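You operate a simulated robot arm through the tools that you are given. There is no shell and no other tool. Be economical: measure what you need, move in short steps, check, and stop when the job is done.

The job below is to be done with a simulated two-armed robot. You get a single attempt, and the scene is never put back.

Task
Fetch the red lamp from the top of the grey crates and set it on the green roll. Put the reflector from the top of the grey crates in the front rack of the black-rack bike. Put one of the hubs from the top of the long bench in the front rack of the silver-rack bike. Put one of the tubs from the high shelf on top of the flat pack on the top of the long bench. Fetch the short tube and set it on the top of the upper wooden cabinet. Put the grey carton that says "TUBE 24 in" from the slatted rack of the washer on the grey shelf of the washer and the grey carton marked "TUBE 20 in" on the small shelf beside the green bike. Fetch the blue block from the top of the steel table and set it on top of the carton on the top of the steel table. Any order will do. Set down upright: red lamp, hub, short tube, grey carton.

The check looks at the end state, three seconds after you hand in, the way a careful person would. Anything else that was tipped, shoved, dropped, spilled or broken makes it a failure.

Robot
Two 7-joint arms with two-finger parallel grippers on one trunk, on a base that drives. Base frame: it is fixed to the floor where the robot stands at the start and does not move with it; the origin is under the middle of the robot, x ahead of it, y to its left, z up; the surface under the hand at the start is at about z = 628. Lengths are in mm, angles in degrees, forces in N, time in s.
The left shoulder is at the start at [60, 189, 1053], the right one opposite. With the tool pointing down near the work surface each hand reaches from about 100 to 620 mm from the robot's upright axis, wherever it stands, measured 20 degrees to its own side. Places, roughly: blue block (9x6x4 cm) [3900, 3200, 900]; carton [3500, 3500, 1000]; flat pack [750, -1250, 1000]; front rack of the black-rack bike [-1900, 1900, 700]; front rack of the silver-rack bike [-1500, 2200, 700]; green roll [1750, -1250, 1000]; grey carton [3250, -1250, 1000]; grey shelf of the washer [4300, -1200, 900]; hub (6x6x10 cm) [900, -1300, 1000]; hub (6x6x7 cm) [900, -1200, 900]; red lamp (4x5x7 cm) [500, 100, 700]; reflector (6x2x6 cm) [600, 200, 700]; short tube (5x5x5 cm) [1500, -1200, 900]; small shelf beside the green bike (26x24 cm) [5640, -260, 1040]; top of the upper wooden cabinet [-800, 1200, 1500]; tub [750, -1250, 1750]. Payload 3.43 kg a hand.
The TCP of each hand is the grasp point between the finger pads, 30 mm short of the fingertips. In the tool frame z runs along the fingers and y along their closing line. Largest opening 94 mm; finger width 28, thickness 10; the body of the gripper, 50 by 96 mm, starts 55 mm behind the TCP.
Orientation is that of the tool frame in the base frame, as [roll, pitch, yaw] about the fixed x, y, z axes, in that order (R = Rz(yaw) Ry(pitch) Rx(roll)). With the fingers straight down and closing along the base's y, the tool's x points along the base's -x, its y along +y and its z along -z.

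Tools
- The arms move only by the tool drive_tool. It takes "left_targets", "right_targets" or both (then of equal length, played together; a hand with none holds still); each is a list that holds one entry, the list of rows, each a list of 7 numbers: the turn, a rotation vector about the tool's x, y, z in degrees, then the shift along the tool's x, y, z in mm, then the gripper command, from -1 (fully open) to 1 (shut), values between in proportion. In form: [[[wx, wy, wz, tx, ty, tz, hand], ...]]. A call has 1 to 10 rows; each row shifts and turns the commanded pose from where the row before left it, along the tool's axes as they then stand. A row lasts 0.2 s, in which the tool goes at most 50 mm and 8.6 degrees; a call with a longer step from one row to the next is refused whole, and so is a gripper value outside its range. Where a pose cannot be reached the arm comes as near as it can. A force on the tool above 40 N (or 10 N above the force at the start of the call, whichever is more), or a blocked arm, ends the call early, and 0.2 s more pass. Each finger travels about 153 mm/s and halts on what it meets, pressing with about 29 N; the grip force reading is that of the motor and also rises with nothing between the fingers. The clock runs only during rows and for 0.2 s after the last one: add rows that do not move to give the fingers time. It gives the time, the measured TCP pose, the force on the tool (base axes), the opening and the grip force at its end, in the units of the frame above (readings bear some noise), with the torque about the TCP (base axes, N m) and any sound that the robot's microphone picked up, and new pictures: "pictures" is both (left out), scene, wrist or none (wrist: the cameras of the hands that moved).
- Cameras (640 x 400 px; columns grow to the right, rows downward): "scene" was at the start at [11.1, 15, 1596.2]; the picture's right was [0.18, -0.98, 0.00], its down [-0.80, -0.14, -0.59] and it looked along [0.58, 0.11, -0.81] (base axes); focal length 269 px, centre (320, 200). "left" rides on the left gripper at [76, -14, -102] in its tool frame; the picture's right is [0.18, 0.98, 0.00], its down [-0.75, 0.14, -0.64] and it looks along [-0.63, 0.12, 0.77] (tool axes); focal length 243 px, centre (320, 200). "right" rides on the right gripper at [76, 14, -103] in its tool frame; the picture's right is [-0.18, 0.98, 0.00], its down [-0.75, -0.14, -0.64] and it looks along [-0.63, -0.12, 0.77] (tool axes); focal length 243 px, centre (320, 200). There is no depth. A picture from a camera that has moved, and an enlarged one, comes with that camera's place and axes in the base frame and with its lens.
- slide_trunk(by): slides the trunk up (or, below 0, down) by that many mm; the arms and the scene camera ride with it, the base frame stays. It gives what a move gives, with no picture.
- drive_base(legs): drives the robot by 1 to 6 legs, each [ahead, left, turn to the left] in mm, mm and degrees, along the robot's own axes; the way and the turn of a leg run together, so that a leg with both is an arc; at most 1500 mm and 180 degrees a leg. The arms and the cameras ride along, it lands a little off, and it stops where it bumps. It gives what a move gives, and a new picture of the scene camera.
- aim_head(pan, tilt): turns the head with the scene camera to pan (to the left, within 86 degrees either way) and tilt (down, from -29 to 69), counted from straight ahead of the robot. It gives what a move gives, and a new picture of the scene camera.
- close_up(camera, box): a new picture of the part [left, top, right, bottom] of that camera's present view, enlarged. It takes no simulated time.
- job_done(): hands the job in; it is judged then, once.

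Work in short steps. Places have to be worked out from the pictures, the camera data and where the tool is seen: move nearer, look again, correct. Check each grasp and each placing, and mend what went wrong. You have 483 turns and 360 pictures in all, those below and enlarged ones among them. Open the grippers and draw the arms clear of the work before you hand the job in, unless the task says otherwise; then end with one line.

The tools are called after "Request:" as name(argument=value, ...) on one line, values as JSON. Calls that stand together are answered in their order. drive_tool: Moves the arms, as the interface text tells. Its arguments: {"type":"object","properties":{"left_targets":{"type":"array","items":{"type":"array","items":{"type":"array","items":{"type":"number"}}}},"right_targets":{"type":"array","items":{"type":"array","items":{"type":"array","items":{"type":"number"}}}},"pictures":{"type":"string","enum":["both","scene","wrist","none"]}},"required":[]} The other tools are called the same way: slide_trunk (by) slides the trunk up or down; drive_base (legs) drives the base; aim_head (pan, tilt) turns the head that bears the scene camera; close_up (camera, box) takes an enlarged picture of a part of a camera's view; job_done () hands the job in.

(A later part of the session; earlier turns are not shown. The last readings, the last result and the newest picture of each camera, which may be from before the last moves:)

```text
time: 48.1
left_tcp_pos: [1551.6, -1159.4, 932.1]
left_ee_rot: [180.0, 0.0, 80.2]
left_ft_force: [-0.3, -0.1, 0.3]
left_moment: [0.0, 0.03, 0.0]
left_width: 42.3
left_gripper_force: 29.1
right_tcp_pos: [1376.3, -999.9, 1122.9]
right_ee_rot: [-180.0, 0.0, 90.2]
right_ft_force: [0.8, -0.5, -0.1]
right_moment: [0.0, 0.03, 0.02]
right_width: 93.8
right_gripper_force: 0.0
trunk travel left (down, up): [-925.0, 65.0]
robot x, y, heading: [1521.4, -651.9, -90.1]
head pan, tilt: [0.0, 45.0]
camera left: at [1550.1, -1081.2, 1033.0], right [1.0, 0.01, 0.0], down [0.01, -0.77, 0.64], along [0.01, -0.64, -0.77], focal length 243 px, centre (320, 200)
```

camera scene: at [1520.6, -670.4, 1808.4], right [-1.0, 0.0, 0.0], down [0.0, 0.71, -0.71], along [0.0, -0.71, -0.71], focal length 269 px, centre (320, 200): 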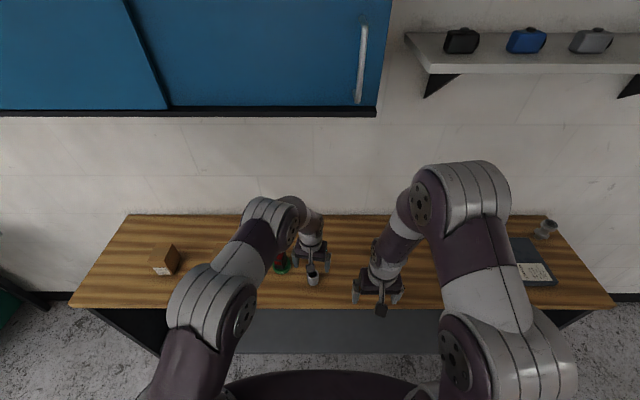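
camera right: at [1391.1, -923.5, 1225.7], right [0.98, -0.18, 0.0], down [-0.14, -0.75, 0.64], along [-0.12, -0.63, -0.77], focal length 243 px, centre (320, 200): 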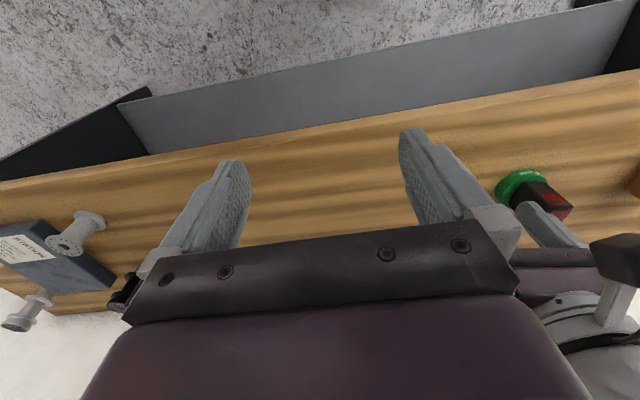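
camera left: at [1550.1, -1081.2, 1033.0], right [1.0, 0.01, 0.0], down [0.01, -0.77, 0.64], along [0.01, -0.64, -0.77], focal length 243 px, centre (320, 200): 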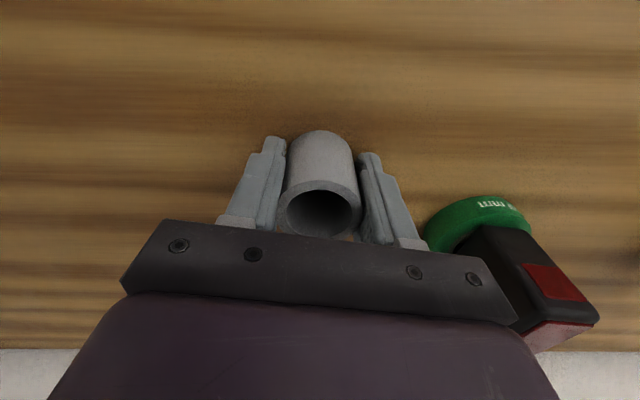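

Gripped at 42 mm. I'll lift gently and step up.

Request:
drive_tool(left_targets=[[[0, 0, 0, 0, 0, -8, 1], [0, 0, 0, 0, 0, -15, 1], [0, 0, 0, 0, 0, -25, 1], [0, 0, 0, 0, 0, -30, 1], [0, 0, 0, 0, 0, -30, 1], [0, 0, 0, 0, 0, -30, 1], [0, 0, 0, 0, 0, -30, 1], [0, 0, 0, 0, 0, -20, 1], [0, 0, 0, 0, 0, -10, 1]]], pictures="wrist")

```text
time: 50.1
left_tcp_pos: [1552.4, -1158.7, 1128.2]
left_ee_rot: [-180.0, 0.0, 80.2]
left_ft_force: [-1.2, -0.6, -1.8]
left_moment: [0.01, -0.05, -0.01]
left_width: 42.7
left_gripper_force: 28.6
right_tcp_pos: [1376.7, -999.5, 1122.6]
right_ee_rot: [-180.0, 0.0, 90.3]
right_ft_force: [-0.5, 0.3, 0.1]
right_moment: [0.0, -0.01, 0.0]
right_width: 93.9
right_gripper_force: 0.0
trunk travel left (down, up): [-925.0, 65.0]
robot x, y, heading: [1523.5, -653.6, -89.8]
head pan, tilt: [0.0, 45.0]
camera left: at [1550.5, -1080.7, 1230.6], right [1.0, 0.01, 0.0], down [0.01, -0.77, 0.64], along [0.01, -0.64, -0.77], focal length 243 px, centre (320, 200)
```

left: 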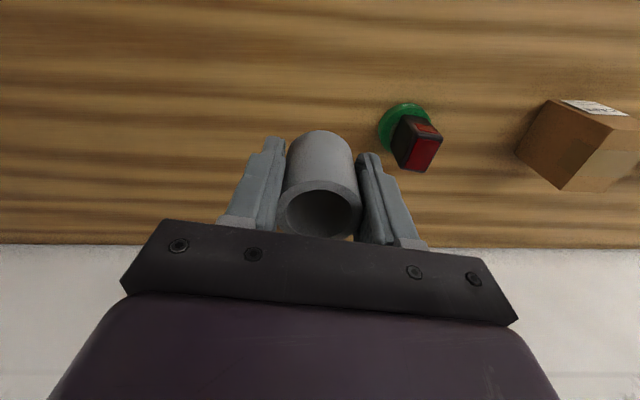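

Tube held. I'll back off a bit and slide right towards the shelf with the tubs, then look up at it.

Request:
drive_base(legs=[[-150, 0, 0], [0, -620, 0]])

Request:
aim_head(pan=0, tilt=20)

```text
time: 54.6
left_tcp_pos: [933.4, -1011.3, 1127.0]
left_ee_rot: [180.0, 0.1, 80.3]
left_ft_force: [0.6, 0.0, -1.5]
left_moment: [-0.02, -0.01, -0.01]
left_width: 41.4
left_gripper_force: 28.7
right_tcp_pos: [757.4, -853.0, 1123.2]
right_ee_rot: [-179.9, 0.0, 90.4]
right_ft_force: [0.5, -1.0, -0.7]
right_moment: [0.0, 0.0, 0.02]
right_width: 94.1
right_gripper_force: 0.1
trunk travel left (down, up): [-925.0, 65.0]
robot x, y, heading: [899.3, -508.1, -89.6]
head pan, tilt: [0.0, 45.0]
camera scene: at [901.2, -524.8, 1808.3], right [-1.0, -0.01, 0.0], down [-0.01, 0.71, -0.71], along [0.0, -0.71, -0.71], focal length 269 px, centre (320, 200)
```

scene: 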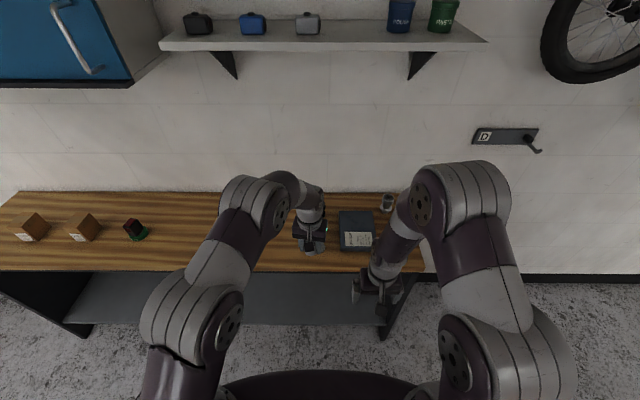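

```text
time: 55.5
left_tcp_pos: [931.0, -1010.9, 1129.8]
left_ee_rot: [-180.0, 0.0, 80.4]
left_ft_force: [0.2, 0.1, -2.4]
left_moment: [0.0, 0.01, 0.0]
left_width: 41.4
left_gripper_force: 28.7
right_tcp_pos: [756.1, -853.0, 1123.5]
right_ee_rot: [-180.0, 0.0, 90.4]
right_ft_force: [0.2, -0.2, -0.8]
right_moment: [0.03, 0.01, 0.02]
right_width: 94.1
right_gripper_force: 0.0
trunk travel left (down, up): [-925.0, 65.0]
robot x, y, heading: [901.9, -505.8, -89.6]
head pan, tilt: [0.0, 20.0]
camera scene: at [899.7, -536.7, 1846.9], right [-1.0, -0.01, 0.0], down [0.0, 0.34, -0.94], along [0.01, -0.94, -0.34], focal length 269 px, centre (320, 200)
```

scene: 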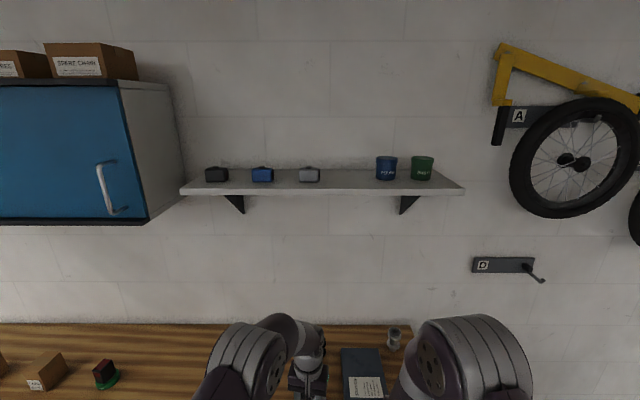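

The tub sits near [700,-1373] on a shelf at z≈1620. It has to be taken nearly horizontally, so I'll raise the trunk, withdraw the left hand and tilt the right hand forward.

Request:
slide_trunk(by=65)

Request:
drive_tool(left_targets=[[[0, 0, 0, 15, 10, 0, 1], [0, 0, 0, 20, 15, 0, 1], [0, 0, 0, 20, 15, 0, 1], [0, 0, 0, 20, 15, 0, 1], [0, 0, 0, 20, 15, 0, 1], [0, 0, 0, 20, 15, 0, 1], [0, 0, 0, 20, 10, 0, 1], [0, 0, 0, 10, 0, 0, 1]]], right_targets=[[[0, -8, 0, 0, 0, -45, -1], [0, -8, 0, 0, 0, -45, -1], [0, -8, 0, 10, 0, -40, -1], [0, -8, 0, 15, 0, -40, -1], [0, -8, 0, 25, 0, -30, -1], [0, -8, 0, 30, 0, -25, -1], [0, -8, 0, 40, 0, -15, -1], [0, -4, 0, 45, 0, -10, -1]]], pictures="both")

```text
time: 56.5
left_tcp_pos: [932.0, -1011.6, 1193.2]
left_ee_rot: [180.0, 0.1, 80.4]
left_ft_force: [0.2, 0.0, -1.0]
left_moment: [-0.02, 0.01, -0.01]
left_width: 41.0
left_gripper_force: 29.2
right_tcp_pos: [757.5, -854.0, 1188.0]
right_ee_rot: [180.0, 0.0, 90.4]
right_ft_force: [-0.2, 0.3, -0.7]
right_moment: [0.04, 0.03, 0.01]
right_width: 94.3
right_gripper_force: 0.0
trunk travel left (down, up): [-990.0, 0.0]
robot x, y, heading: [902.3, -506.0, -89.9]
head pan, tilt: [0.0, 20.0]
```

```text
time: 58.0
left_tcp_pos: [1036.1, -910.1, 1193.4]
left_ee_rot: [180.0, 0.1, 80.3]
left_ft_force: [-0.5, 0.7, -1.7]
left_moment: [-0.04, 0.01, 0.02]
left_width: 41.3
left_gripper_force: 29.4
right_tcp_pos: [815.8, -806.4, 1319.3]
right_ee_rot: [-179.0, 49.9, 92.7]
right_ft_force: [-43.9, 44.9, 169.1]
right_moment: [25.15, -0.37, 6.51]
right_width: 93.9
right_gripper_force: 0.1
right hand out of reach, approached as far as the arm can: row 4, 5, 6, 7
trunk travel left (down, up): [-990.0, 0.0]
robot x, y, heading: [903.3, -502.1, -89.7]
head pan, tilt: [0.0, 20.0]
stopped in row 7 (right hand): the force on the tool passed its limit at 530 N (the readings are from after the stop); the commanded pose is now the measured one
camera scene: at [901.6, -533.7, 1912.1], right [-1.0, -0.01, 0.0], down [0.0, 0.34, -0.94], along [0.01, -0.94, -0.34], focal length 269 px, centre (320, 200)
camera right: at [827.9, -679.8, 1327.2], right [0.99, -0.09, 0.13], down [-0.13, 0.0, 0.99], along [-0.09, -1.0, -0.01], focal length 243 px, centre (320, 200)
camera left: at [1035.4, -830.9, 1295.8], right [1.0, 0.02, 0.0], down [0.01, -0.77, 0.64], along [0.01, -0.64, -0.77], focal length 243 px, centre (320, 200)
```

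scene: 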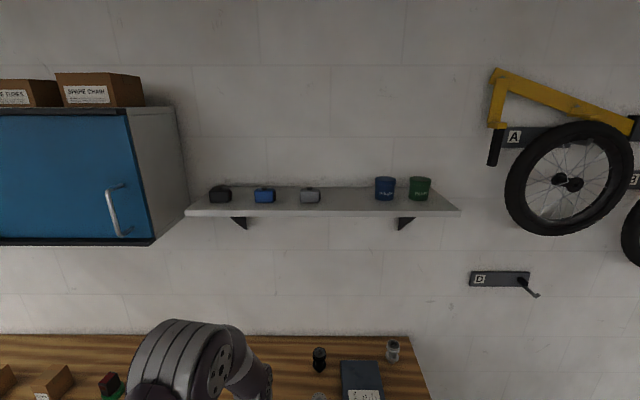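
right: 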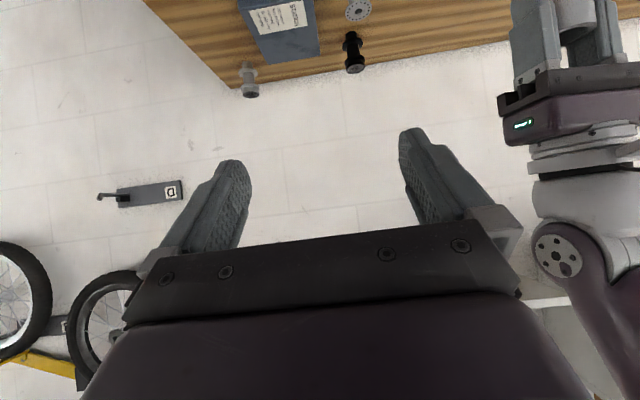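
left: 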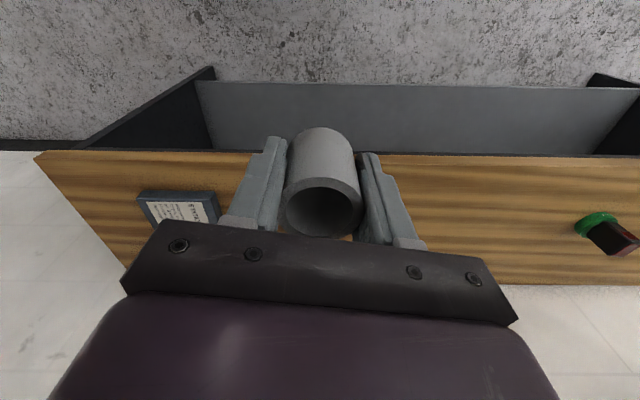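

The right hand came too close to the body while rising. I'll move it forward and up, away from the trunk.

Request:
drive_tool(right_targets=[[[0, 0, 0, -13, 0, 15, -1], [0, 0, 0, -19, 0, 23, -1], [0, 0, 0, -26, 0, 30, -1], [0, 0, 0, -26, 0, 30, -1], [0, 0, 0, -26, 0, 30, -1]]], pictures="none")

```text
time: 58.2
left_tcp_pos: [1035.1, -911.4, 1193.5]
left_ee_rot: [-180.0, -0.1, 80.3]
left_ft_force: [-0.1, -0.3, -1.3]
left_moment: [0.0, 0.0, 0.02]
left_width: 41.3
left_gripper_force: 28.7
right_tcp_pos: [815.3, -810.1, 1318.3]
right_ee_rot: [-179.4, 49.5, 92.6]
right_ft_force: [-18.8, 13.4, 61.0]
right_moment: [9.04, -0.11, 2.66]
right_width: 94.0
right_gripper_force: 0.1
trunk travel left (down, up): [-990.0, 0.0]
robot x, y, heading: [898.1, -503.2, -89.6]
head pan, tilt: [0.0, 20.0]
stopped in row 1 (right hand): the force on the tool passed its limit at 243 N (the readings are from after the stop); the commanded pose is now the measured one
```

Still pressing on something. I'll ease it down and forward and check.

Request:
drive_tool(right_targets=[[[0, 0, 0, 8, 0, 16, -1], [0, 0, 0, 8, 0, 25, -1], [0, 0, 0, 8, 0, 30, -1], [0, 0, 0, 0, 0, 30, -1]]], pictures="scene")

```text
time: 58.5
left_tcp_pos: [1036.6, -909.9, 1191.7]
left_ee_rot: [180.0, -0.1, 80.4]
left_ft_force: [0.4, 0.4, -1.8]
left_moment: [-0.02, 0.03, 0.01]
left_width: 41.7
left_gripper_force: 29.1
right_tcp_pos: [817.0, -808.8, 1318.5]
right_ee_rot: [-179.4, 49.4, 92.9]
right_ft_force: [-9.6, 8.4, 36.5]
right_moment: [5.34, -0.05, 1.49]
right_width: 93.9
right_gripper_force: 0.0
trunk travel left (down, up): [-990.0, 0.0]
robot x, y, heading: [899.3, -503.2, -89.6]
head pan, tilt: [0.0, 20.0]
stopped in row 1 (right hand): the force on the tool passed its limit at 175 N (the readings are from after the stop); the commanded pose is now the measured one
camera scene: at [901.1, -536.4, 1912.0], right [-1.0, -0.01, 0.0], down [0.0, 0.34, -0.94], along [0.01, -0.94, -0.34], focal length 269 px, centre (320, 200)
```

scene: 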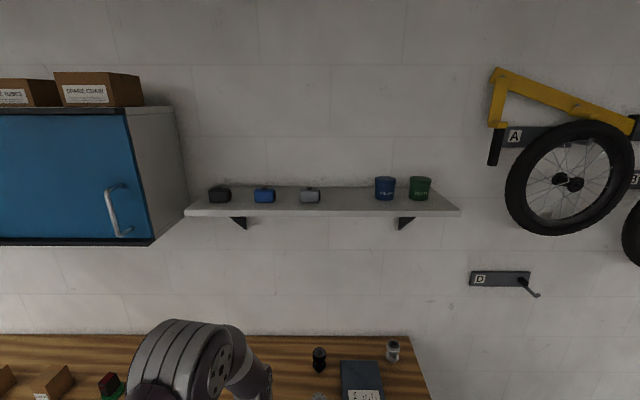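

I need to see the right arm's posture.

Request:
aim_head(pan=-15, tilt=66)

```text
time: 59.6
left_tcp_pos: [1034.7, -910.5, 1192.3]
left_ee_rot: [180.0, -0.1, 80.3]
left_ft_force: [0.3, 0.1, -2.1]
left_moment: [0.02, 0.01, 0.01]
left_width: 41.1
left_gripper_force: 29.1
right_tcp_pos: [816.8, -809.5, 1318.5]
right_ee_rot: [-179.3, 49.4, 92.7]
right_ft_force: [-8.7, 7.2, 54.1]
right_moment: [7.98, -0.08, 1.34]
right_width: 93.9
right_gripper_force: 0.0
trunk travel left (down, up): [-990.0, 0.0]
robot x, y, heading: [897.8, -507.6, -89.5]
head pan, tilt: [-15.0, 66.0]
camera scene: at [884.5, -501.3, 1847.3], right [-0.97, 0.25, 0.0], down [0.23, 0.88, -0.41], along [-0.1, -0.39, -0.91], focal length 269 px, centre (320, 200)
```

scene: 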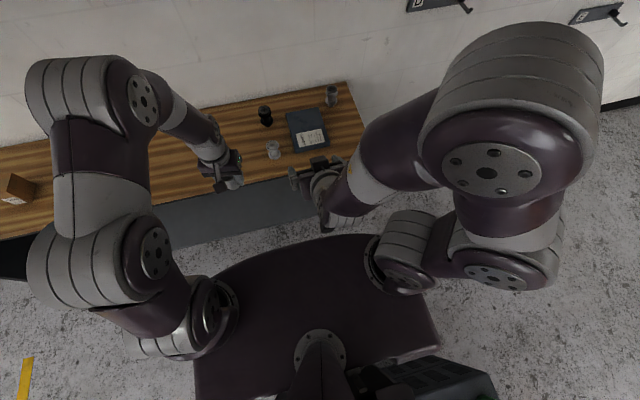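

The arm is folded with the elbow high, so the wrist is jammed. I'll turn the hand back a bit first.

Request:
drive_tool(right_targets=[[[0, 3, 0, 0, 0, 0, -1], [0, 6, 0, 0, 0, 0, -1], [0, 8, 0, 0, 0, 0, -1]]], pictures="none")

```text
time: 60.4
left_tcp_pos: [1036.5, -911.2, 1192.5]
left_ee_rot: [180.0, 0.0, 80.4]
left_ft_force: [0.7, 0.5, -1.5]
left_moment: [0.06, -0.01, -0.03]
left_width: 41.4
left_gripper_force: 28.7
right_tcp_pos: [817.1, -809.3, 1318.2]
right_ee_rot: [-179.5, 32.1, 92.5]
right_ft_force: [0.1, 0.5, 0.5]
right_moment: [0.0, 0.05, 0.04]
right_width: 94.0
right_gripper_force: 0.1
trunk travel left (down, up): [-990.0, 0.0]
robot x, y, heading: [899.0, -506.5, -89.7]
head pan, tilt: [-15.0, 66.0]
```

Free. Now forward and slightly right with this tilt.

Request:
drive_tool(right_targets=[[[0, 0, 0, -34, -15, 21, -1], [0, 0, 0, -34, -15, 21, -1], [0, 0, 0, -34, -15, 21, -1], [0, 0, 0, -34, -15, 21, -1], [0, 0, 0, -34, -15, 21, -1], [0, 0, 0, -34, -15, 21, -1]]], pictures="none")

```text
time: 61.8
left_tcp_pos: [1036.3, -912.4, 1192.7]
left_ee_rot: [179.9, -0.2, 80.4]
left_ft_force: [-0.8, -1.0, -2.3]
left_moment: [0.0, -0.03, 0.0]
left_width: 41.3
left_gripper_force: 28.9
right_tcp_pos: [736.3, -1054.8, 1319.9]
right_ee_rot: [-179.4, 32.2, 92.5]
right_ft_force: [-0.2, -0.1, -0.5]
right_moment: [0.01, -0.02, 0.03]
right_width: 93.9
right_gripper_force: 0.0
trunk travel left (down, up): [-990.0, 0.0]
robot x, y, heading: [899.4, -504.8, -89.9]
head pan, tilt: [-15.0, 66.0]
```

Request:
drive_tool(right_targets=[[[0, -8, 0, 0, 0, 0, -1], [0, -8, 0, 0, 0, 0, -1], [0, -8, 0, 0, 0, 0, -1], [0, -8, 0, 0, 0, 0, -1], [0, 0, 0, 0, 0, 0, -1]]], pictures="scene")

```text
time: 63.0
left_tcp_pos: [1034.6, -910.9, 1193.5]
left_ee_rot: [-179.9, -0.1, 80.3]
left_ft_force: [1.0, 1.2, -1.9]
left_moment: [-0.01, 0.03, -0.01]
left_width: 41.0
left_gripper_force: 29.2
right_tcp_pos: [742.1, -1055.1, 1327.7]
right_ee_rot: [179.1, 57.1, 92.6]
right_ft_force: [0.2, 0.8, 1.0]
right_moment: [0.01, 0.01, 0.0]
right_width: 93.9
right_gripper_force: 0.1
right hand out of reach, approached as far as the arm can: row 1, 3
trunk travel left (down, up): [-990.0, 0.0]
robot x, y, heading: [900.9, -509.3, -89.6]
head pan, tilt: [-15.0, 66.0]
camera scene: at [884.6, -500.4, 1847.2], right [-0.97, 0.25, 0.0], down [0.23, 0.88, -0.41], along [-0.1, -0.39, -0.91], focal length 269 px, centre (320, 200)
```

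scene: 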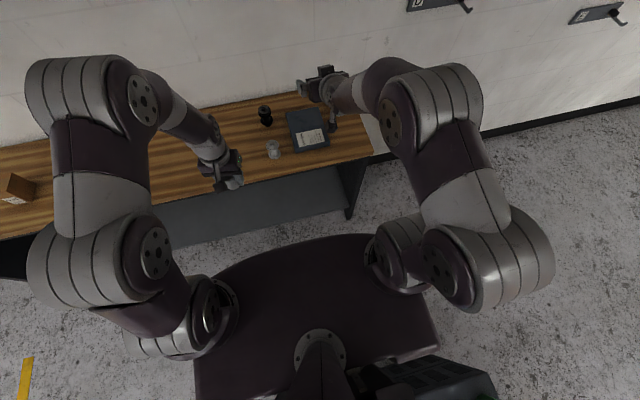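

Request:
drive_tool(right_targets=[[[0, 0, 0, -34, 0, -22, -1], [0, 0, 0, -34, 0, -22, -1], [0, 0, 0, -34, 0, -22, -1], [0, 0, 0, -34, 0, -22, -1], [0, 0, 0, -34, 0, -22, -1], [0, 0, 0, -34, 0, -22, -1], [0, 0, 0, -34, 0, -22, -1], [0, 0, 0, -34, 0, -22, -1], [0, 0, 0, 0, 0, 0, -1]]], pictures="wrist")

Request:
aim_head(pan=-10, tilt=20)

```text
time: 65.0
left_tcp_pos: [1035.5, -909.4, 1192.8]
left_ee_rot: [-179.9, 0.0, 80.2]
left_ft_force: [0.5, 0.2, -2.5]
left_moment: [-0.03, -0.01, 0.02]
left_width: 41.1
left_gripper_force: 28.7
right_tcp_pos: [739.5, -1055.3, 1652.8]
right_ee_rot: [179.2, 57.1, 92.5]
right_ft_force: [0.2, 0.0, -0.1]
right_moment: [-0.01, -0.01, 0.01]
right_width: 93.8
right_gripper_force: 0.1
right hand out of reach, approached as far as the arm can: row 5
trunk travel left (down, up): [-990.0, 0.0]
robot x, y, heading: [902.2, -502.4, -89.3]
head pan, tilt: [-15.0, 66.0]
camera right: at [747.2, -928.3, 1644.4], right [0.99, -0.04, 0.16], down [-0.16, 0.12, 0.98], along [-0.06, -0.99, 0.11], focal length 243 px, centre (320, 200)
```

right: 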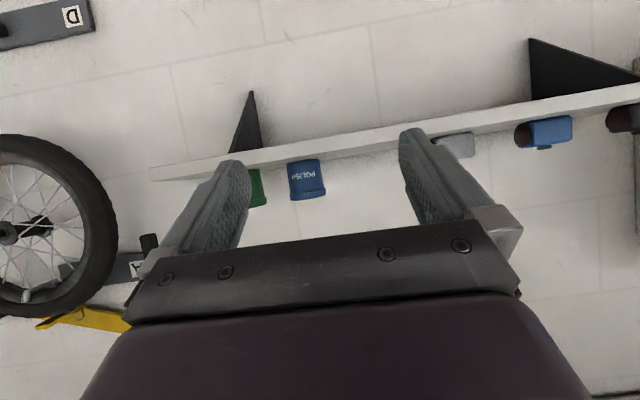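

```text
time: 66.2
left_tcp_pos: [1035.2, -910.7, 1193.6]
left_ee_rot: [179.9, -0.1, 80.3]
left_ft_force: [0.1, 0.1, -2.0]
left_moment: [-0.03, -0.01, -0.01]
left_width: 41.6
left_gripper_force: 28.6
right_tcp_pos: [738.5, -1057.3, 1651.6]
right_ee_rot: [179.1, 56.9, 92.6]
right_ft_force: [0.3, 0.0, -0.5]
right_moment: [0.03, 0.0, 0.01]
right_width: 93.7
right_gripper_force: 0.1
trunk travel left (down, up): [-990.0, 0.0]
robot x, y, heading: [900.9, -504.9, -89.8]
head pan, tilt: [-10.0, 20.0]
camera scene: at [883.9, -535.4, 1911.9], right [-0.99, 0.17, 0.0], down [0.06, 0.34, -0.94], along [-0.16, -0.93, -0.34], focal length 269 px, centre (320, 200)
```

scene: 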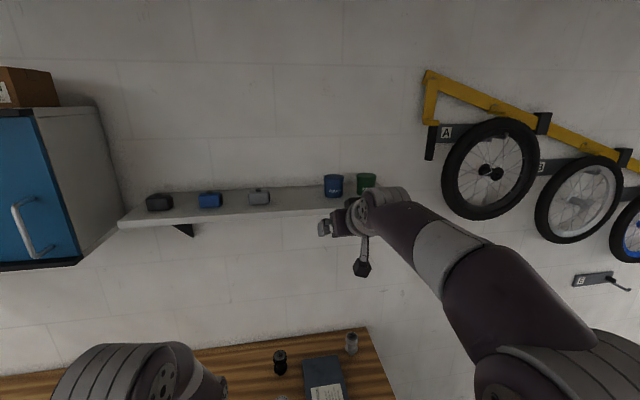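

Both views agree: the blue tub's centre is at [700,-1373,1653], with the shelf top at about 1622. I'll tilt the hand to 45°, raise it and align x, so the camera block clears the shelf.

Request:
drive_tool(right_targets=[[[0, 6, 0, -20, -10, -18, -1], [0, 6, 0, -20, -10, -18, -1], [0, 0, 2, -25, -10, -25, -1], [0, 0, 0, -5, -7, -5, -1], [0, 0, 0, 0, 0, 0, -1]]], pictures="none")

Request:
drive_base(legs=[[130, 0, 0]])

Request:
drive_tool(right_targets=[[[0, 0, 0, 0, 0, 0, -1]]], pictures="wrist")

```text
time: 67.4
left_tcp_pos: [1035.5, -910.8, 1192.2]
left_ee_rot: [-180.0, -0.1, 80.4]
left_ft_force: [0.3, -0.6, -1.9]
left_moment: [-0.01, 0.0, 0.01]
left_width: 41.5
left_gripper_force: 28.7
right_tcp_pos: [709.6, -1038.8, 1668.2]
right_ee_rot: [177.4, 45.1, 90.0]
right_ft_force: [-0.2, -1.0, 0.0]
right_moment: [0.0, -0.05, 0.03]
right_width: 94.0
right_gripper_force: 0.0
right hand out of reach, approached as far as the arm can: row 2, 3, 4
trunk travel left (down, up): [-990.0, 0.0]
robot x, y, heading: [899.1, -505.4, -89.3]
head pan, tilt: [-10.0, 20.0]
```

```text
time: 68.7
left_tcp_pos: [1035.8, -1038.6, 1194.4]
left_ee_rot: [180.0, 0.1, 80.1]
left_ft_force: [0.4, -1.0, -0.8]
left_moment: [0.0, -0.01, -0.02]
left_width: 41.1
left_gripper_force: 29.4
right_tcp_pos: [709.6, -1164.7, 1670.1]
right_ee_rot: [177.4, 45.3, 90.1]
right_ft_force: [-0.1, 0.8, -0.5]
right_moment: [0.0, 0.02, -0.02]
right_width: 93.9
right_gripper_force: 0.0
trunk travel left (down, up): [-990.0, 0.0]
robot x, y, heading: [900.5, -635.8, -89.9]
head pan, tilt: [-10.0, 20.0]
camera scene: at [884.7, -661.0, 1912.1], right [-0.99, 0.17, 0.0], down [0.06, 0.34, -0.94], along [-0.16, -0.93, -0.34], focal length 269 px, centre (320, 200)
```

scene: 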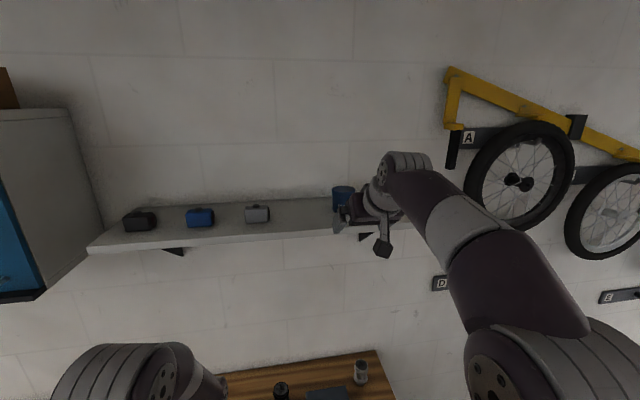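

```text
time: 69.0
left_tcp_pos: [1036.3, -1039.8, 1193.8]
left_ee_rot: [180.0, -0.1, 80.1]
left_ft_force: [-0.6, -0.5, -1.9]
left_moment: [0.0, 0.01, -0.01]
left_width: 41.3
left_gripper_force: 29.4
right_tcp_pos: [708.7, -1167.8, 1669.5]
right_ee_rot: [177.3, 45.2, 90.0]
right_ft_force: [-0.9, 1.0, 0.0]
right_moment: [0.0, -0.02, -0.01]
right_width: 94.1
right_gripper_force: 0.0
trunk travel left (down, up): [-990.0, 0.0]
robot x, y, heading: [903.0, -631.2, -89.7]
head pan, tilt: [-10.0, 20.0]
camera right: at [720.0, -1041.6, 1687.7], right [0.98, -0.1, 0.16], down [-0.17, -0.08, 0.98], along [-0.08, -0.99, -0.1], focal length 243 px, centre (320, 200)
```

right: 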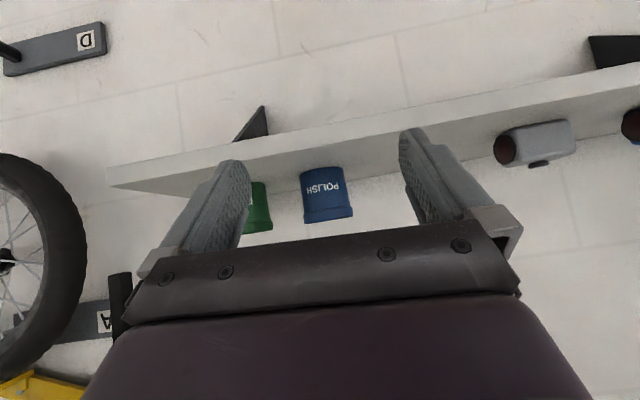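

The tub sits at [702,-1373,1649]. I'll drive forward 70 more, then extend the arm carefully.

Request:
drive_base(legs=[[70, 0, 0]])

Request:
drive_tool(right_targets=[[[0, 0, 0, -13, -2, 13, -1], [0, 0, 0, -15, -2, 15, -1], [0, 0, 0, -13, -3, 13, -1], [0, 0, 0, 0, 0, 0, -1]]], pictures="both")

```text
time: 70.1
left_tcp_pos: [1036.6, -1100.6, 1196.7]
left_ee_rot: [180.0, 0.4, 80.2]
left_ft_force: [0.2, 0.0, -2.1]
left_moment: [-0.05, 0.0, 0.02]
left_width: 41.1
left_gripper_force: 29.7
right_tcp_pos: [709.7, -1225.0, 1674.0]
right_ee_rot: [177.4, 45.7, 89.9]
right_ft_force: [-0.5, 1.3, 0.6]
right_moment: [-0.06, 0.02, -0.01]
right_width: 93.8
right_gripper_force: 0.1
trunk travel left (down, up): [-990.0, 0.0]
robot x, y, heading: [899.6, -705.8, -89.5]
head pan, tilt: [-10.0, 20.0]
camera scene: at [885.1, -719.6, 1912.3], right [-0.99, 0.17, 0.0], down [0.06, 0.33, -0.94], along [-0.16, -0.93, -0.33], focal length 269 px, centre (320, 200)
```

scene: 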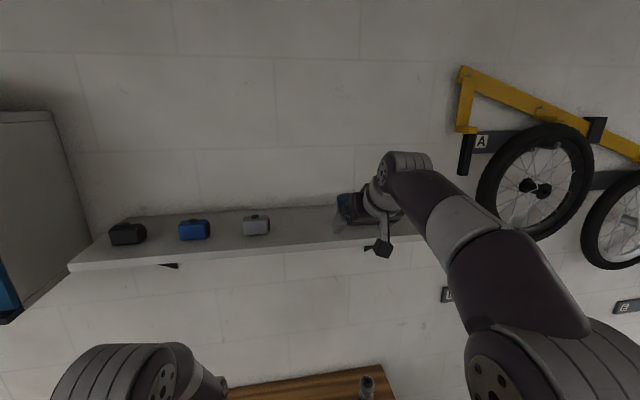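

```text
time: 71.1
left_tcp_pos: [1036.3, -1110.0, 1192.7]
left_ee_rot: [-180.0, -0.1, 80.2]
left_ft_force: [-0.8, 0.7, -3.0]
left_moment: [-0.05, 0.02, -0.05]
left_width: 41.2
left_gripper_force: 29.3
right_tcp_pos: [704.9, -1291.2, 1652.7]
right_ee_rot: [177.5, 45.2, 89.9]
right_ft_force: [0.3, 0.2, -1.1]
right_moment: [-0.01, 0.01, -0.04]
right_width: 93.9
right_gripper_force: 0.1
right hand out of reach, approached as far as the arm can: row 1, 2, 3
trunk travel left (down, up): [-990.0, 0.0]
robot x, y, heading: [901.8, -701.2, -89.6]
head pan, tilt: [-10.0, 20.0]
camera scene: at [885.3, -735.6, 1912.0], right [-0.99, 0.17, 0.0], down [0.06, 0.34, -0.94], along [-0.16, -0.93, -0.34], focal length 269 px, centre (320, 200)
camera right: at [716.3, -1165.1, 1671.3], right [0.98, -0.1, 0.16], down [-0.17, -0.08, 0.98], along [-0.08, -0.99, -0.1], focal length 243 px, centre (320, 200)
```

scene: 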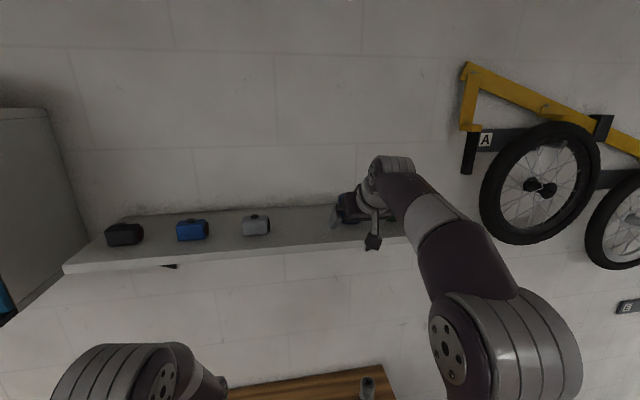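
right: 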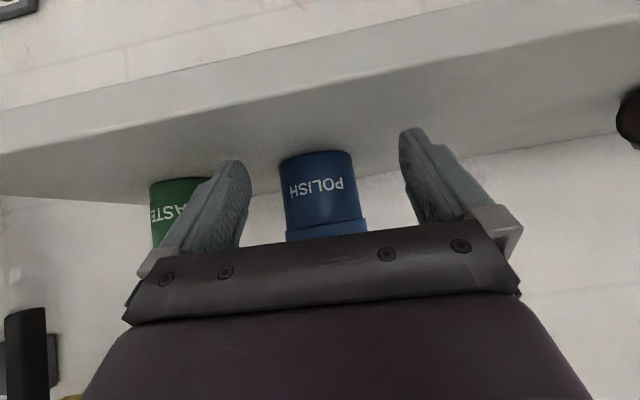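

I'm at the reach limit at this tilt. I'll flatten the tilt to ~53° and rise slightly, then drive the base another 45 mm.

Request:
drive_tool(right_targets=[[[0, -4, 0, -8, 0, -8, -1], [0, -4, 0, -2, 0, -2, -1], [0, 0, 0, 0, 0, 0, -1]]], pictures="wrist")

```text
time: 71.9
left_tcp_pos: [1036.1, -1109.3, 1192.9]
left_ee_rot: [-179.9, -0.1, 80.1]
left_ft_force: [-0.3, -0.1, -1.4]
left_moment: [-0.04, 0.0, 0.01]
left_width: 41.2
left_gripper_force: 28.9
right_tcp_pos: [704.7, -1289.0, 1667.6]
right_ee_rot: [176.9, 53.3, 89.3]
right_ft_force: [-0.1, 0.2, -0.4]
right_moment: [0.02, 0.02, 0.02]
right_width: 94.0
right_gripper_force: 0.0
trunk travel left (down, up): [-990.0, 0.0]
robot x, y, heading: [902.3, -703.7, -89.5]
head pan, tilt: [-10.0, 20.0]
camera right: at [716.3, -1161.9, 1668.0], right [0.98, -0.08, 0.18], down [-0.17, 0.06, 0.98], along [-0.09, -1.0, 0.04], focal length 243 px, centre (320, 200)
```

right: 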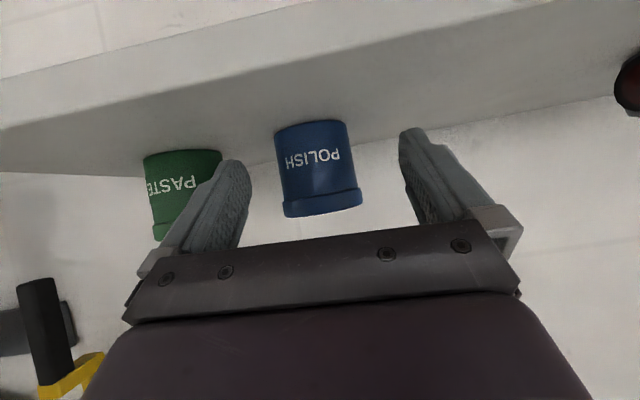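

Good view; the finger passes between the tubs. Drive forward 45.

Request:
drive_base(legs=[[45, 0, 0]])

Request:
drive_tool(right_targets=[[[0, 0, 0, 0, 0, 0, -1]]], pictures="wrist")

```text
time: 72.8
left_tcp_pos: [1036.5, -1144.1, 1196.3]
left_ee_rot: [179.9, 0.4, 80.1]
left_ft_force: [0.4, 1.6, -1.4]
left_moment: [-0.08, 0.02, -0.03]
left_width: 41.5
left_gripper_force: 29.3
right_tcp_pos: [704.5, -1320.2, 1673.2]
right_ee_rot: [176.8, 54.0, 89.3]
right_ft_force: [0.2, 0.9, 0.4]
right_moment: [-0.05, -0.01, 0.01]
right_width: 94.0
right_gripper_force: 0.1
trunk travel left (down, up): [-990.0, 0.0]
robot x, y, heading: [902.8, -752.3, -89.8]
head pan, tilt: [-10.0, 20.0]
camera scene: at [885.3, -763.5, 1912.4], right [-0.99, 0.17, 0.0], down [0.06, 0.33, -0.94], along [-0.16, -0.93, -0.33], focal length 269 px, centre (320, 200)
```

scene: 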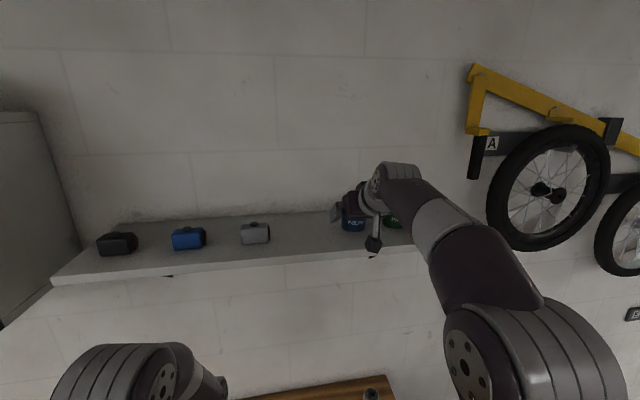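

```text
time: 73.2
left_tcp_pos: [1036.5, -1158.2, 1192.4]
left_ee_rot: [-180.0, -0.2, 80.2]
left_ft_force: [-0.2, -1.1, -2.7]
left_moment: [0.03, 0.02, 0.0]
left_width: 41.1
left_gripper_force: 29.1
right_tcp_pos: [706.2, -1340.1, 1665.4]
right_ee_rot: [176.9, 53.1, 89.3]
right_ft_force: [-0.2, -0.9, -0.7]
right_moment: [0.01, -0.01, 0.03]
right_width: 93.8
right_gripper_force: 0.1
trunk travel left (down, up): [-990.0, 0.0]
robot x, y, heading: [904.2, -748.2, -89.8]
head pan, tilt: [-10.0, 20.0]
camera right: at [716.6, -1213.2, 1666.5], right [0.98, -0.08, 0.18], down [-0.17, 0.06, 0.98], along [-0.09, -1.0, 0.04], focal length 243 px, centre (320, 200)
```

right: 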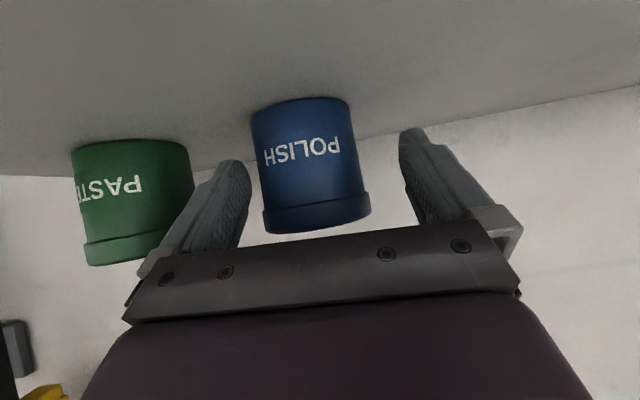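

Shift left by 5 mm (-x) and extend 22 mm forward, then close gently.

Request:
drive_tool(right_targets=[[[0, 0, 0, -6, -5, 8, -1], [0, 0, 0, -7, 0, 10, -1], [0, 0, 0, 0, 0, 0, -1]]], pictures="wrist")

```text
time: 74.0
left_tcp_pos: [1036.0, -1152.7, 1194.1]
left_ee_rot: [179.9, -0.1, 80.2]
left_ft_force: [-0.3, 0.3, -2.4]
left_moment: [-0.02, -0.01, 0.0]
left_width: 41.3
left_gripper_force: 29.2
right_tcp_pos: [701.6, -1355.0, 1669.8]
right_ee_rot: [177.0, 53.5, 89.3]
right_ft_force: [-0.2, 0.6, 0.2]
right_moment: [0.02, -0.02, 0.0]
right_width: 94.0
right_gripper_force: 0.0
trunk travel left (down, up): [-990.0, 0.0]
robot x, y, heading: [901.5, -749.5, -89.5]
head pan, tilt: [-10.0, 20.0]
camera right: at [712.5, -1227.4, 1669.5], right [0.98, -0.08, 0.18], down [-0.17, 0.06, 0.98], along [-0.09, -0.99, 0.05], focal length 243 px, centre (320, 200)
```

right: 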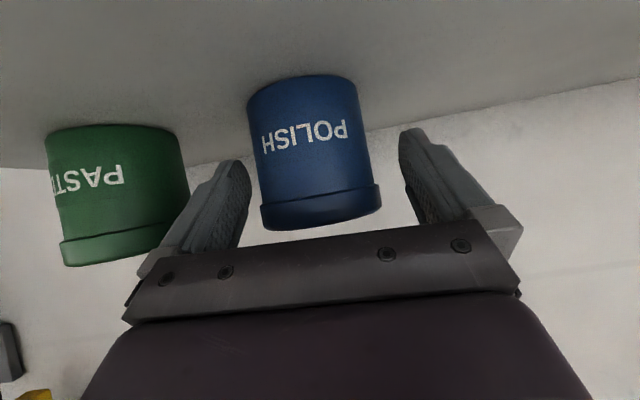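

Advance 12 mm along the fingers, then close.

Request:
drive_tool(right_targets=[[[0, 0, 0, 0, 0, 7, -1], [0, 0, 0, 0, 0, 6, -1], [0, 0, 0, 0, 0, 0, -0.6], [0, 0, 0, 0, 0, 0, -0.4], [0, 0, 0, 0, 0, 0, -0.1], [0, 0, 0, 0, 0, 0, 0], [0, 0, 0, 0, 0, 0, 0.2]]], pictures="wrist")

```text
time: 75.6
left_tcp_pos: [1036.9, -1153.7, 1194.2]
left_ee_rot: [-180.0, -0.1, 80.2]
left_ft_force: [-0.6, -0.5, -2.2]
left_moment: [-0.02, -0.01, 0.01]
left_width: 41.0
left_gripper_force: 29.0
right_tcp_pos: [702.4, -1366.6, 1660.4]
right_ee_rot: [176.8, 53.4, 89.4]
right_ft_force: [-1.3, -1.1, 3.5]
right_moment: [0.07, 0.17, 0.01]
right_width: 68.5
right_gripper_force: 29.3
trunk travel left (down, up): [-990.0, 0.0]
robot x, y, heading: [905.5, -746.0, -89.6]
head pan, tilt: [-10.0, 20.0]
camera right: at [713.2, -1239.4, 1661.1], right [0.98, -0.08, 0.18], down [-0.17, 0.06, 0.98], along [-0.09, -0.99, 0.05], focal length 243 px, centre (320, 200)
```

right: 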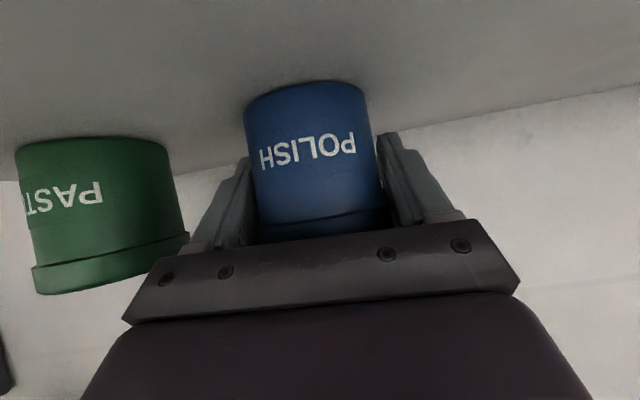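

Gripped at 68.5 mm. I'll lift gently.

Request:
drive_tool(right_targets=[[[0, 0, 0, 0, 0, 0, 1], [0, 0, 0, -4, 0, -3, 1], [0, 0, 0, -6, 0, -4, 1], [0, 0, 0, -8, 0, -6, 1], [0, 0, 0, 0, 0, 0, 1]]], pictures="wrist")

```text
time: 76.8
left_tcp_pos: [1037.1, -1155.0, 1192.6]
left_ee_rot: [-180.0, -0.3, 80.2]
left_ft_force: [0.4, 0.8, -2.1]
left_moment: [-0.02, -0.03, 0.0]
left_width: 41.1
left_gripper_force: 28.8
right_tcp_pos: [700.6, -1367.8, 1682.1]
right_ee_rot: [176.9, 53.3, 89.3]
right_ft_force: [0.6, 0.4, -1.4]
right_moment: [0.0, 0.0, -0.02]
right_width: 68.1
right_gripper_force: 28.8
trunk travel left (down, up): [-990.0, 0.0]
robot x, y, heading: [902.6, -748.5, -89.8]
head pan, tilt: [-10.0, 20.0]
camera right: at [711.9, -1240.3, 1682.8], right [0.98, -0.08, 0.18], down [-0.18, 0.06, 0.98], along [-0.09, -1.0, 0.04], focal length 243 px, centre (320, 200)
```

right: 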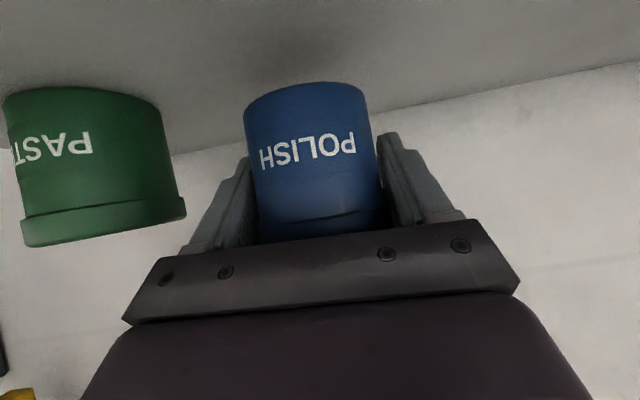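

The tub is in the air. A bit more lift, then back the base off 200 mm.

Request:
drive_tool(right_targets=[[[0, 0, 0, -8, 0, -6, 1], [0, 0, 0, -8, 0, -6, 1], [0, 0, 0, 0, 0, -10, 1], [0, 0, 0, 0, 0, 0, 1]]], pictures="none")

Request:
drive_base(legs=[[-60, 0, 0], [-160, 0, 0]])

```text
time: 77.8
left_tcp_pos: [1036.7, -1153.6, 1194.1]
left_ee_rot: [-180.0, -0.1, 80.2]
left_ft_force: [0.0, 0.0, -2.0]
left_moment: [0.0, 0.03, 0.02]
left_width: 41.0
left_gripper_force: 28.2
right_tcp_pos: [699.8, -1356.8, 1703.0]
right_ee_rot: [177.0, 53.4, 89.3]
right_ft_force: [-0.3, -0.3, -2.4]
right_moment: [-0.05, 0.01, -0.02]
right_width: 68.2
right_gripper_force: 29.4
right hand out of reach, approached as far as the arm can: row 2
trunk travel left (down, up): [-990.0, 0.0]
robot x, y, heading: [902.6, -747.0, -89.8]
head pan, tilt: [-10.0, 20.0]
```

```text
time: 79.8
left_tcp_pos: [1035.7, -934.8, 1193.2]
left_ee_rot: [-180.0, -0.2, 80.2]
left_ft_force: [-0.6, 1.7, -2.6]
left_moment: [-0.03, 0.0, 0.04]
left_width: 41.2
left_gripper_force: 28.8
right_tcp_pos: [697.7, -1137.9, 1702.7]
right_ee_rot: [176.8, 53.3, 89.3]
right_ft_force: [0.4, 1.1, -1.4]
right_moment: [0.05, -0.01, 0.01]
right_width: 68.2
right_gripper_force: 28.9
trunk travel left (down, up): [-990.0, 0.0]
robot x, y, heading: [901.7, -528.0, -89.7]
head pan, tilt: [-10.0, 20.0]
camera scene: at [884.2, -560.4, 1912.0], right [-0.99, 0.17, 0.0], down [0.06, 0.34, -0.94], along [-0.16, -0.93, -0.34], focal length 269 px, centre (320, 200)
```

scene: 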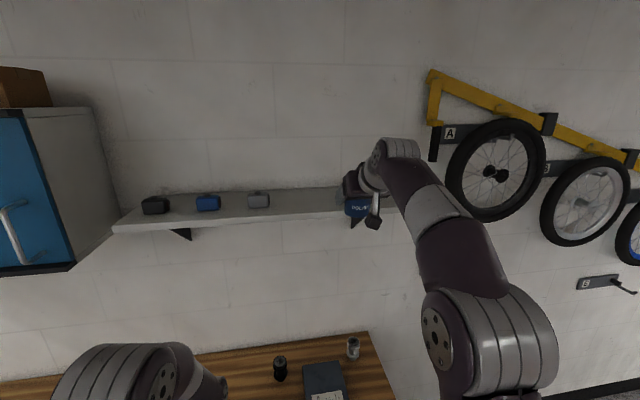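

The tub is clear of the shelf. I'll look down at the flat pack and hubs.

Request:
aim_head(pan=-8, tilt=45)

Request:
close_up(camera="scene", box=[220, 120, 420, 245])

```text
time: 80.6
left_tcp_pos: [1035.5, -934.8, 1193.7]
left_ee_rot: [179.9, -0.1, 80.2]
left_ft_force: [1.0, 0.7, -2.0]
left_moment: [0.02, 0.02, -0.03]
left_width: 41.1
left_gripper_force: 28.6
right_tcp_pos: [698.4, -1136.3, 1703.4]
right_ee_rot: [176.9, 53.5, 89.3]
right_ft_force: [-1.0, 0.1, -1.9]
right_moment: [0.0, -0.02, -0.02]
right_width: 68.3
right_gripper_force: 28.7
trunk travel left (down, up): [-990.0, 0.0]
robot x, y, heading: [903.5, -530.4, -89.8]
head pan, tilt: [-8.0, 45.0]
camera scene: at [888.8, -548.2, 1873.4], right [-0.99, 0.13, 0.0], down [0.09, 0.7, -0.71], along [-0.09, -0.7, -0.71], focal length 269 px, centre (320, 200)
```

scene: 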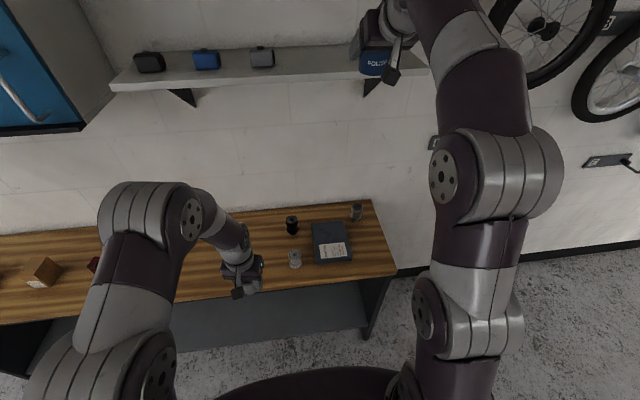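

```text
3.20 times, centred on (320, 182) of scene
camera zoom: at [888.8, -548.2, 1873.4], right [-0.99, 0.13, 0.0], down [0.09, 0.7, -0.71], along [-0.09, -0.7, -0.71], focal length 859 px, centre (320, 256)
```

zoom: 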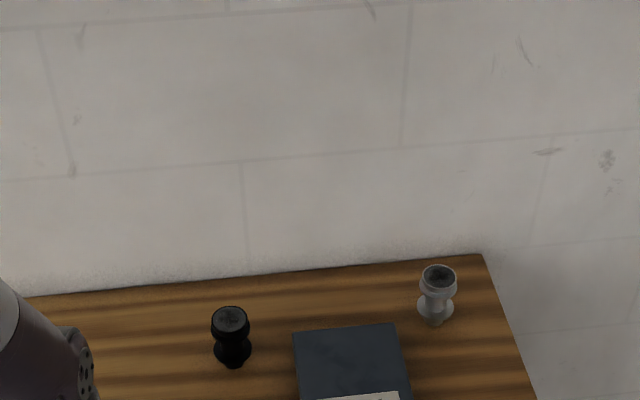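

Flat pack: centre about [752,-1220]. I'll lower the right arm in front of the shelf in two stages.

Request:
drive_tool(right_targets=[[[0, 0, 0, 15, 0, 8, 1], [0, 0, 0, 25, 0, 16, 1], [0, 0, 0, 32, 0, 22, 1], [0, 0, 0, 32, 0, 22, 1], [0, 0, 0, 32, 0, 22, 1], [0, 0, 0, 32, 0, 22, 1], [0, 0, 0, 32, 0, 24, 1], [0, 0, 0, 32, 0, 24, 1], [0, 0, 0, 25, 0, 19, 1], [0, 0, 0, 12, 0, 9, 1]]], pictures="none")

Request:
slide_trunk(by=-130)

```text
time: 82.8
left_tcp_pos: [1035.2, -935.2, 1192.8]
left_ee_rot: [-179.9, -0.3, 80.3]
left_ft_force: [-0.3, -0.7, -1.7]
left_moment: [0.0, 0.0, 0.02]
left_width: 41.1
left_gripper_force: 28.5
right_tcp_pos: [707.1, -1128.3, 1376.2]
right_ee_rot: [176.8, 53.4, 89.3]
right_ft_force: [0.0, 0.7, -2.2]
right_moment: [-0.04, -0.03, 0.0]
right_width: 68.3
right_gripper_force: 28.7
trunk travel left (down, up): [-990.0, 0.0]
robot x, y, heading: [902.8, -531.7, -89.5]
head pan, tilt: [-8.0, 45.0]
```

```text
time: 84.4
left_tcp_pos: [1035.0, -936.0, 1062.9]
left_ee_rot: [-179.9, 0.0, 80.1]
left_ft_force: [0.2, 0.1, -1.3]
left_moment: [0.01, 0.01, 0.01]
left_width: 41.3
left_gripper_force: 28.6
right_tcp_pos: [708.4, -1127.7, 1246.6]
right_ee_rot: [176.9, 53.4, 89.3]
right_ft_force: [-0.3, -0.9, -1.7]
right_moment: [-0.02, -0.01, 0.01]
right_width: 68.4
right_gripper_force: 29.3
trunk travel left (down, up): [-860.0, 130.0]
robot x, y, heading: [903.0, -531.9, -89.8]
head pan, tilt: [-8.0, 45.0]
```

Request:
drive_tool(right_targets=[[[0, 0, 0, 20, 9, 15, 1], [0, 0, 0, 30, 9, 22, 1], [0, 0, 0, 32, 9, 23, 1], [0, 0, 0, 32, 9, 23, 1], [0, 0, 0, 20, 8, 15, 1], [0, 0, 0, 8, 0, 6, 1], [0, 0, 0, 0, 0, 0, 1]]], pictures="none")

Request:
drive_base(legs=[[95, 0, 0]])

Request:
drive_tool(right_targets=[[[0, 0, 0, 0, 0, 0, 1]]], pictures="wrist")

```text
time: 86.0
left_tcp_pos: [1035.9, -933.6, 1064.1]
left_ee_rot: [179.9, -0.2, 80.3]
left_ft_force: [0.3, -0.1, -2.6]
left_moment: [0.0, 0.01, -0.01]
left_width: 41.1
left_gripper_force: 28.7
right_tcp_pos: [734.5, -1133.9, 1112.5]
right_ee_rot: [176.6, 53.2, 89.3]
right_ft_force: [0.1, -0.2, -2.1]
right_moment: [-0.02, -0.03, 0.02]
right_width: 68.5
right_gripper_force: 29.5
right hand out of reach, approached as far as the arm can: row 3, 4, 5, 6
trunk travel left (down, up): [-860.0, 130.0]
robot x, y, heading: [901.2, -530.8, -89.5]
head pan, tilt: [-8.0, 45.0]
```

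```text
time: 87.1
left_tcp_pos: [1036.4, -1027.8, 1062.7]
left_ee_rot: [-180.0, -0.1, 80.2]
left_ft_force: [-1.1, -0.8, -1.5]
left_moment: [0.0, -0.01, 0.02]
left_width: 41.4
left_gripper_force: 29.0
right_tcp_pos: [734.4, -1226.4, 1111.2]
right_ee_rot: [176.5, 53.2, 89.2]
right_ft_force: [0.1, -0.5, -2.1]
right_moment: [-0.01, -0.03, -0.03]
right_width: 68.1
right_gripper_force: 29.2
trunk travel left (down, up): [-860.0, 130.0]
robot x, y, heading: [900.8, -622.5, -89.4]
head pan, tilt: [-8.0, 45.0]
camera scene: at [889.4, -641.0, 1743.4], right [-0.99, 0.13, 0.0], down [0.1, 0.7, -0.71], along [-0.1, -0.7, -0.71], focal length 269 px, centre (320, 200)
```

scene: 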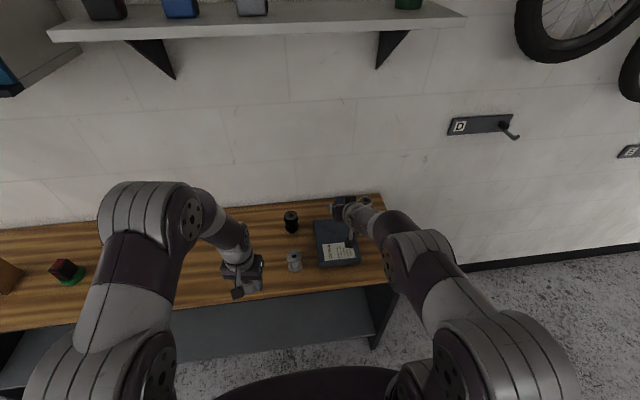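

```text
time: 87.5
left_tcp_pos: [1035.1, -1026.3, 1064.9]
left_ee_rot: [-180.0, -0.1, 80.2]
left_ft_force: [-0.2, 1.3, -1.6]
left_moment: [0.0, -0.02, -0.03]
left_width: 41.4
left_gripper_force: 28.9
right_tcp_pos: [733.3, -1226.5, 1112.4]
right_ee_rot: [176.5, 53.3, 89.5]
right_ft_force: [-1.4, 0.2, -2.0]
right_moment: [0.01, 0.0, 0.01]
right_width: 68.2
right_gripper_force: 29.1
trunk travel left (down, up): [-860.0, 130.0]
robot x, y, heading: [906.6, -624.4, -89.9]
head pan, tilt: [-8.0, 45.0]
camera right: at [744.4, -1098.4, 1112.9], right [0.98, -0.07, 0.18], down [-0.18, 0.06, 0.98], along [-0.08, -1.0, 0.04], focal length 243 px, centre (320, 200)
```

right: 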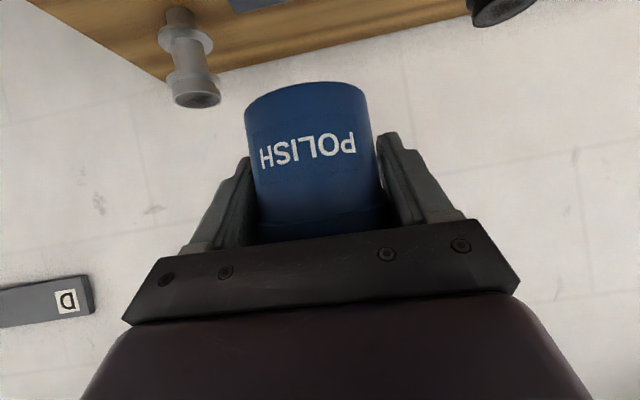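

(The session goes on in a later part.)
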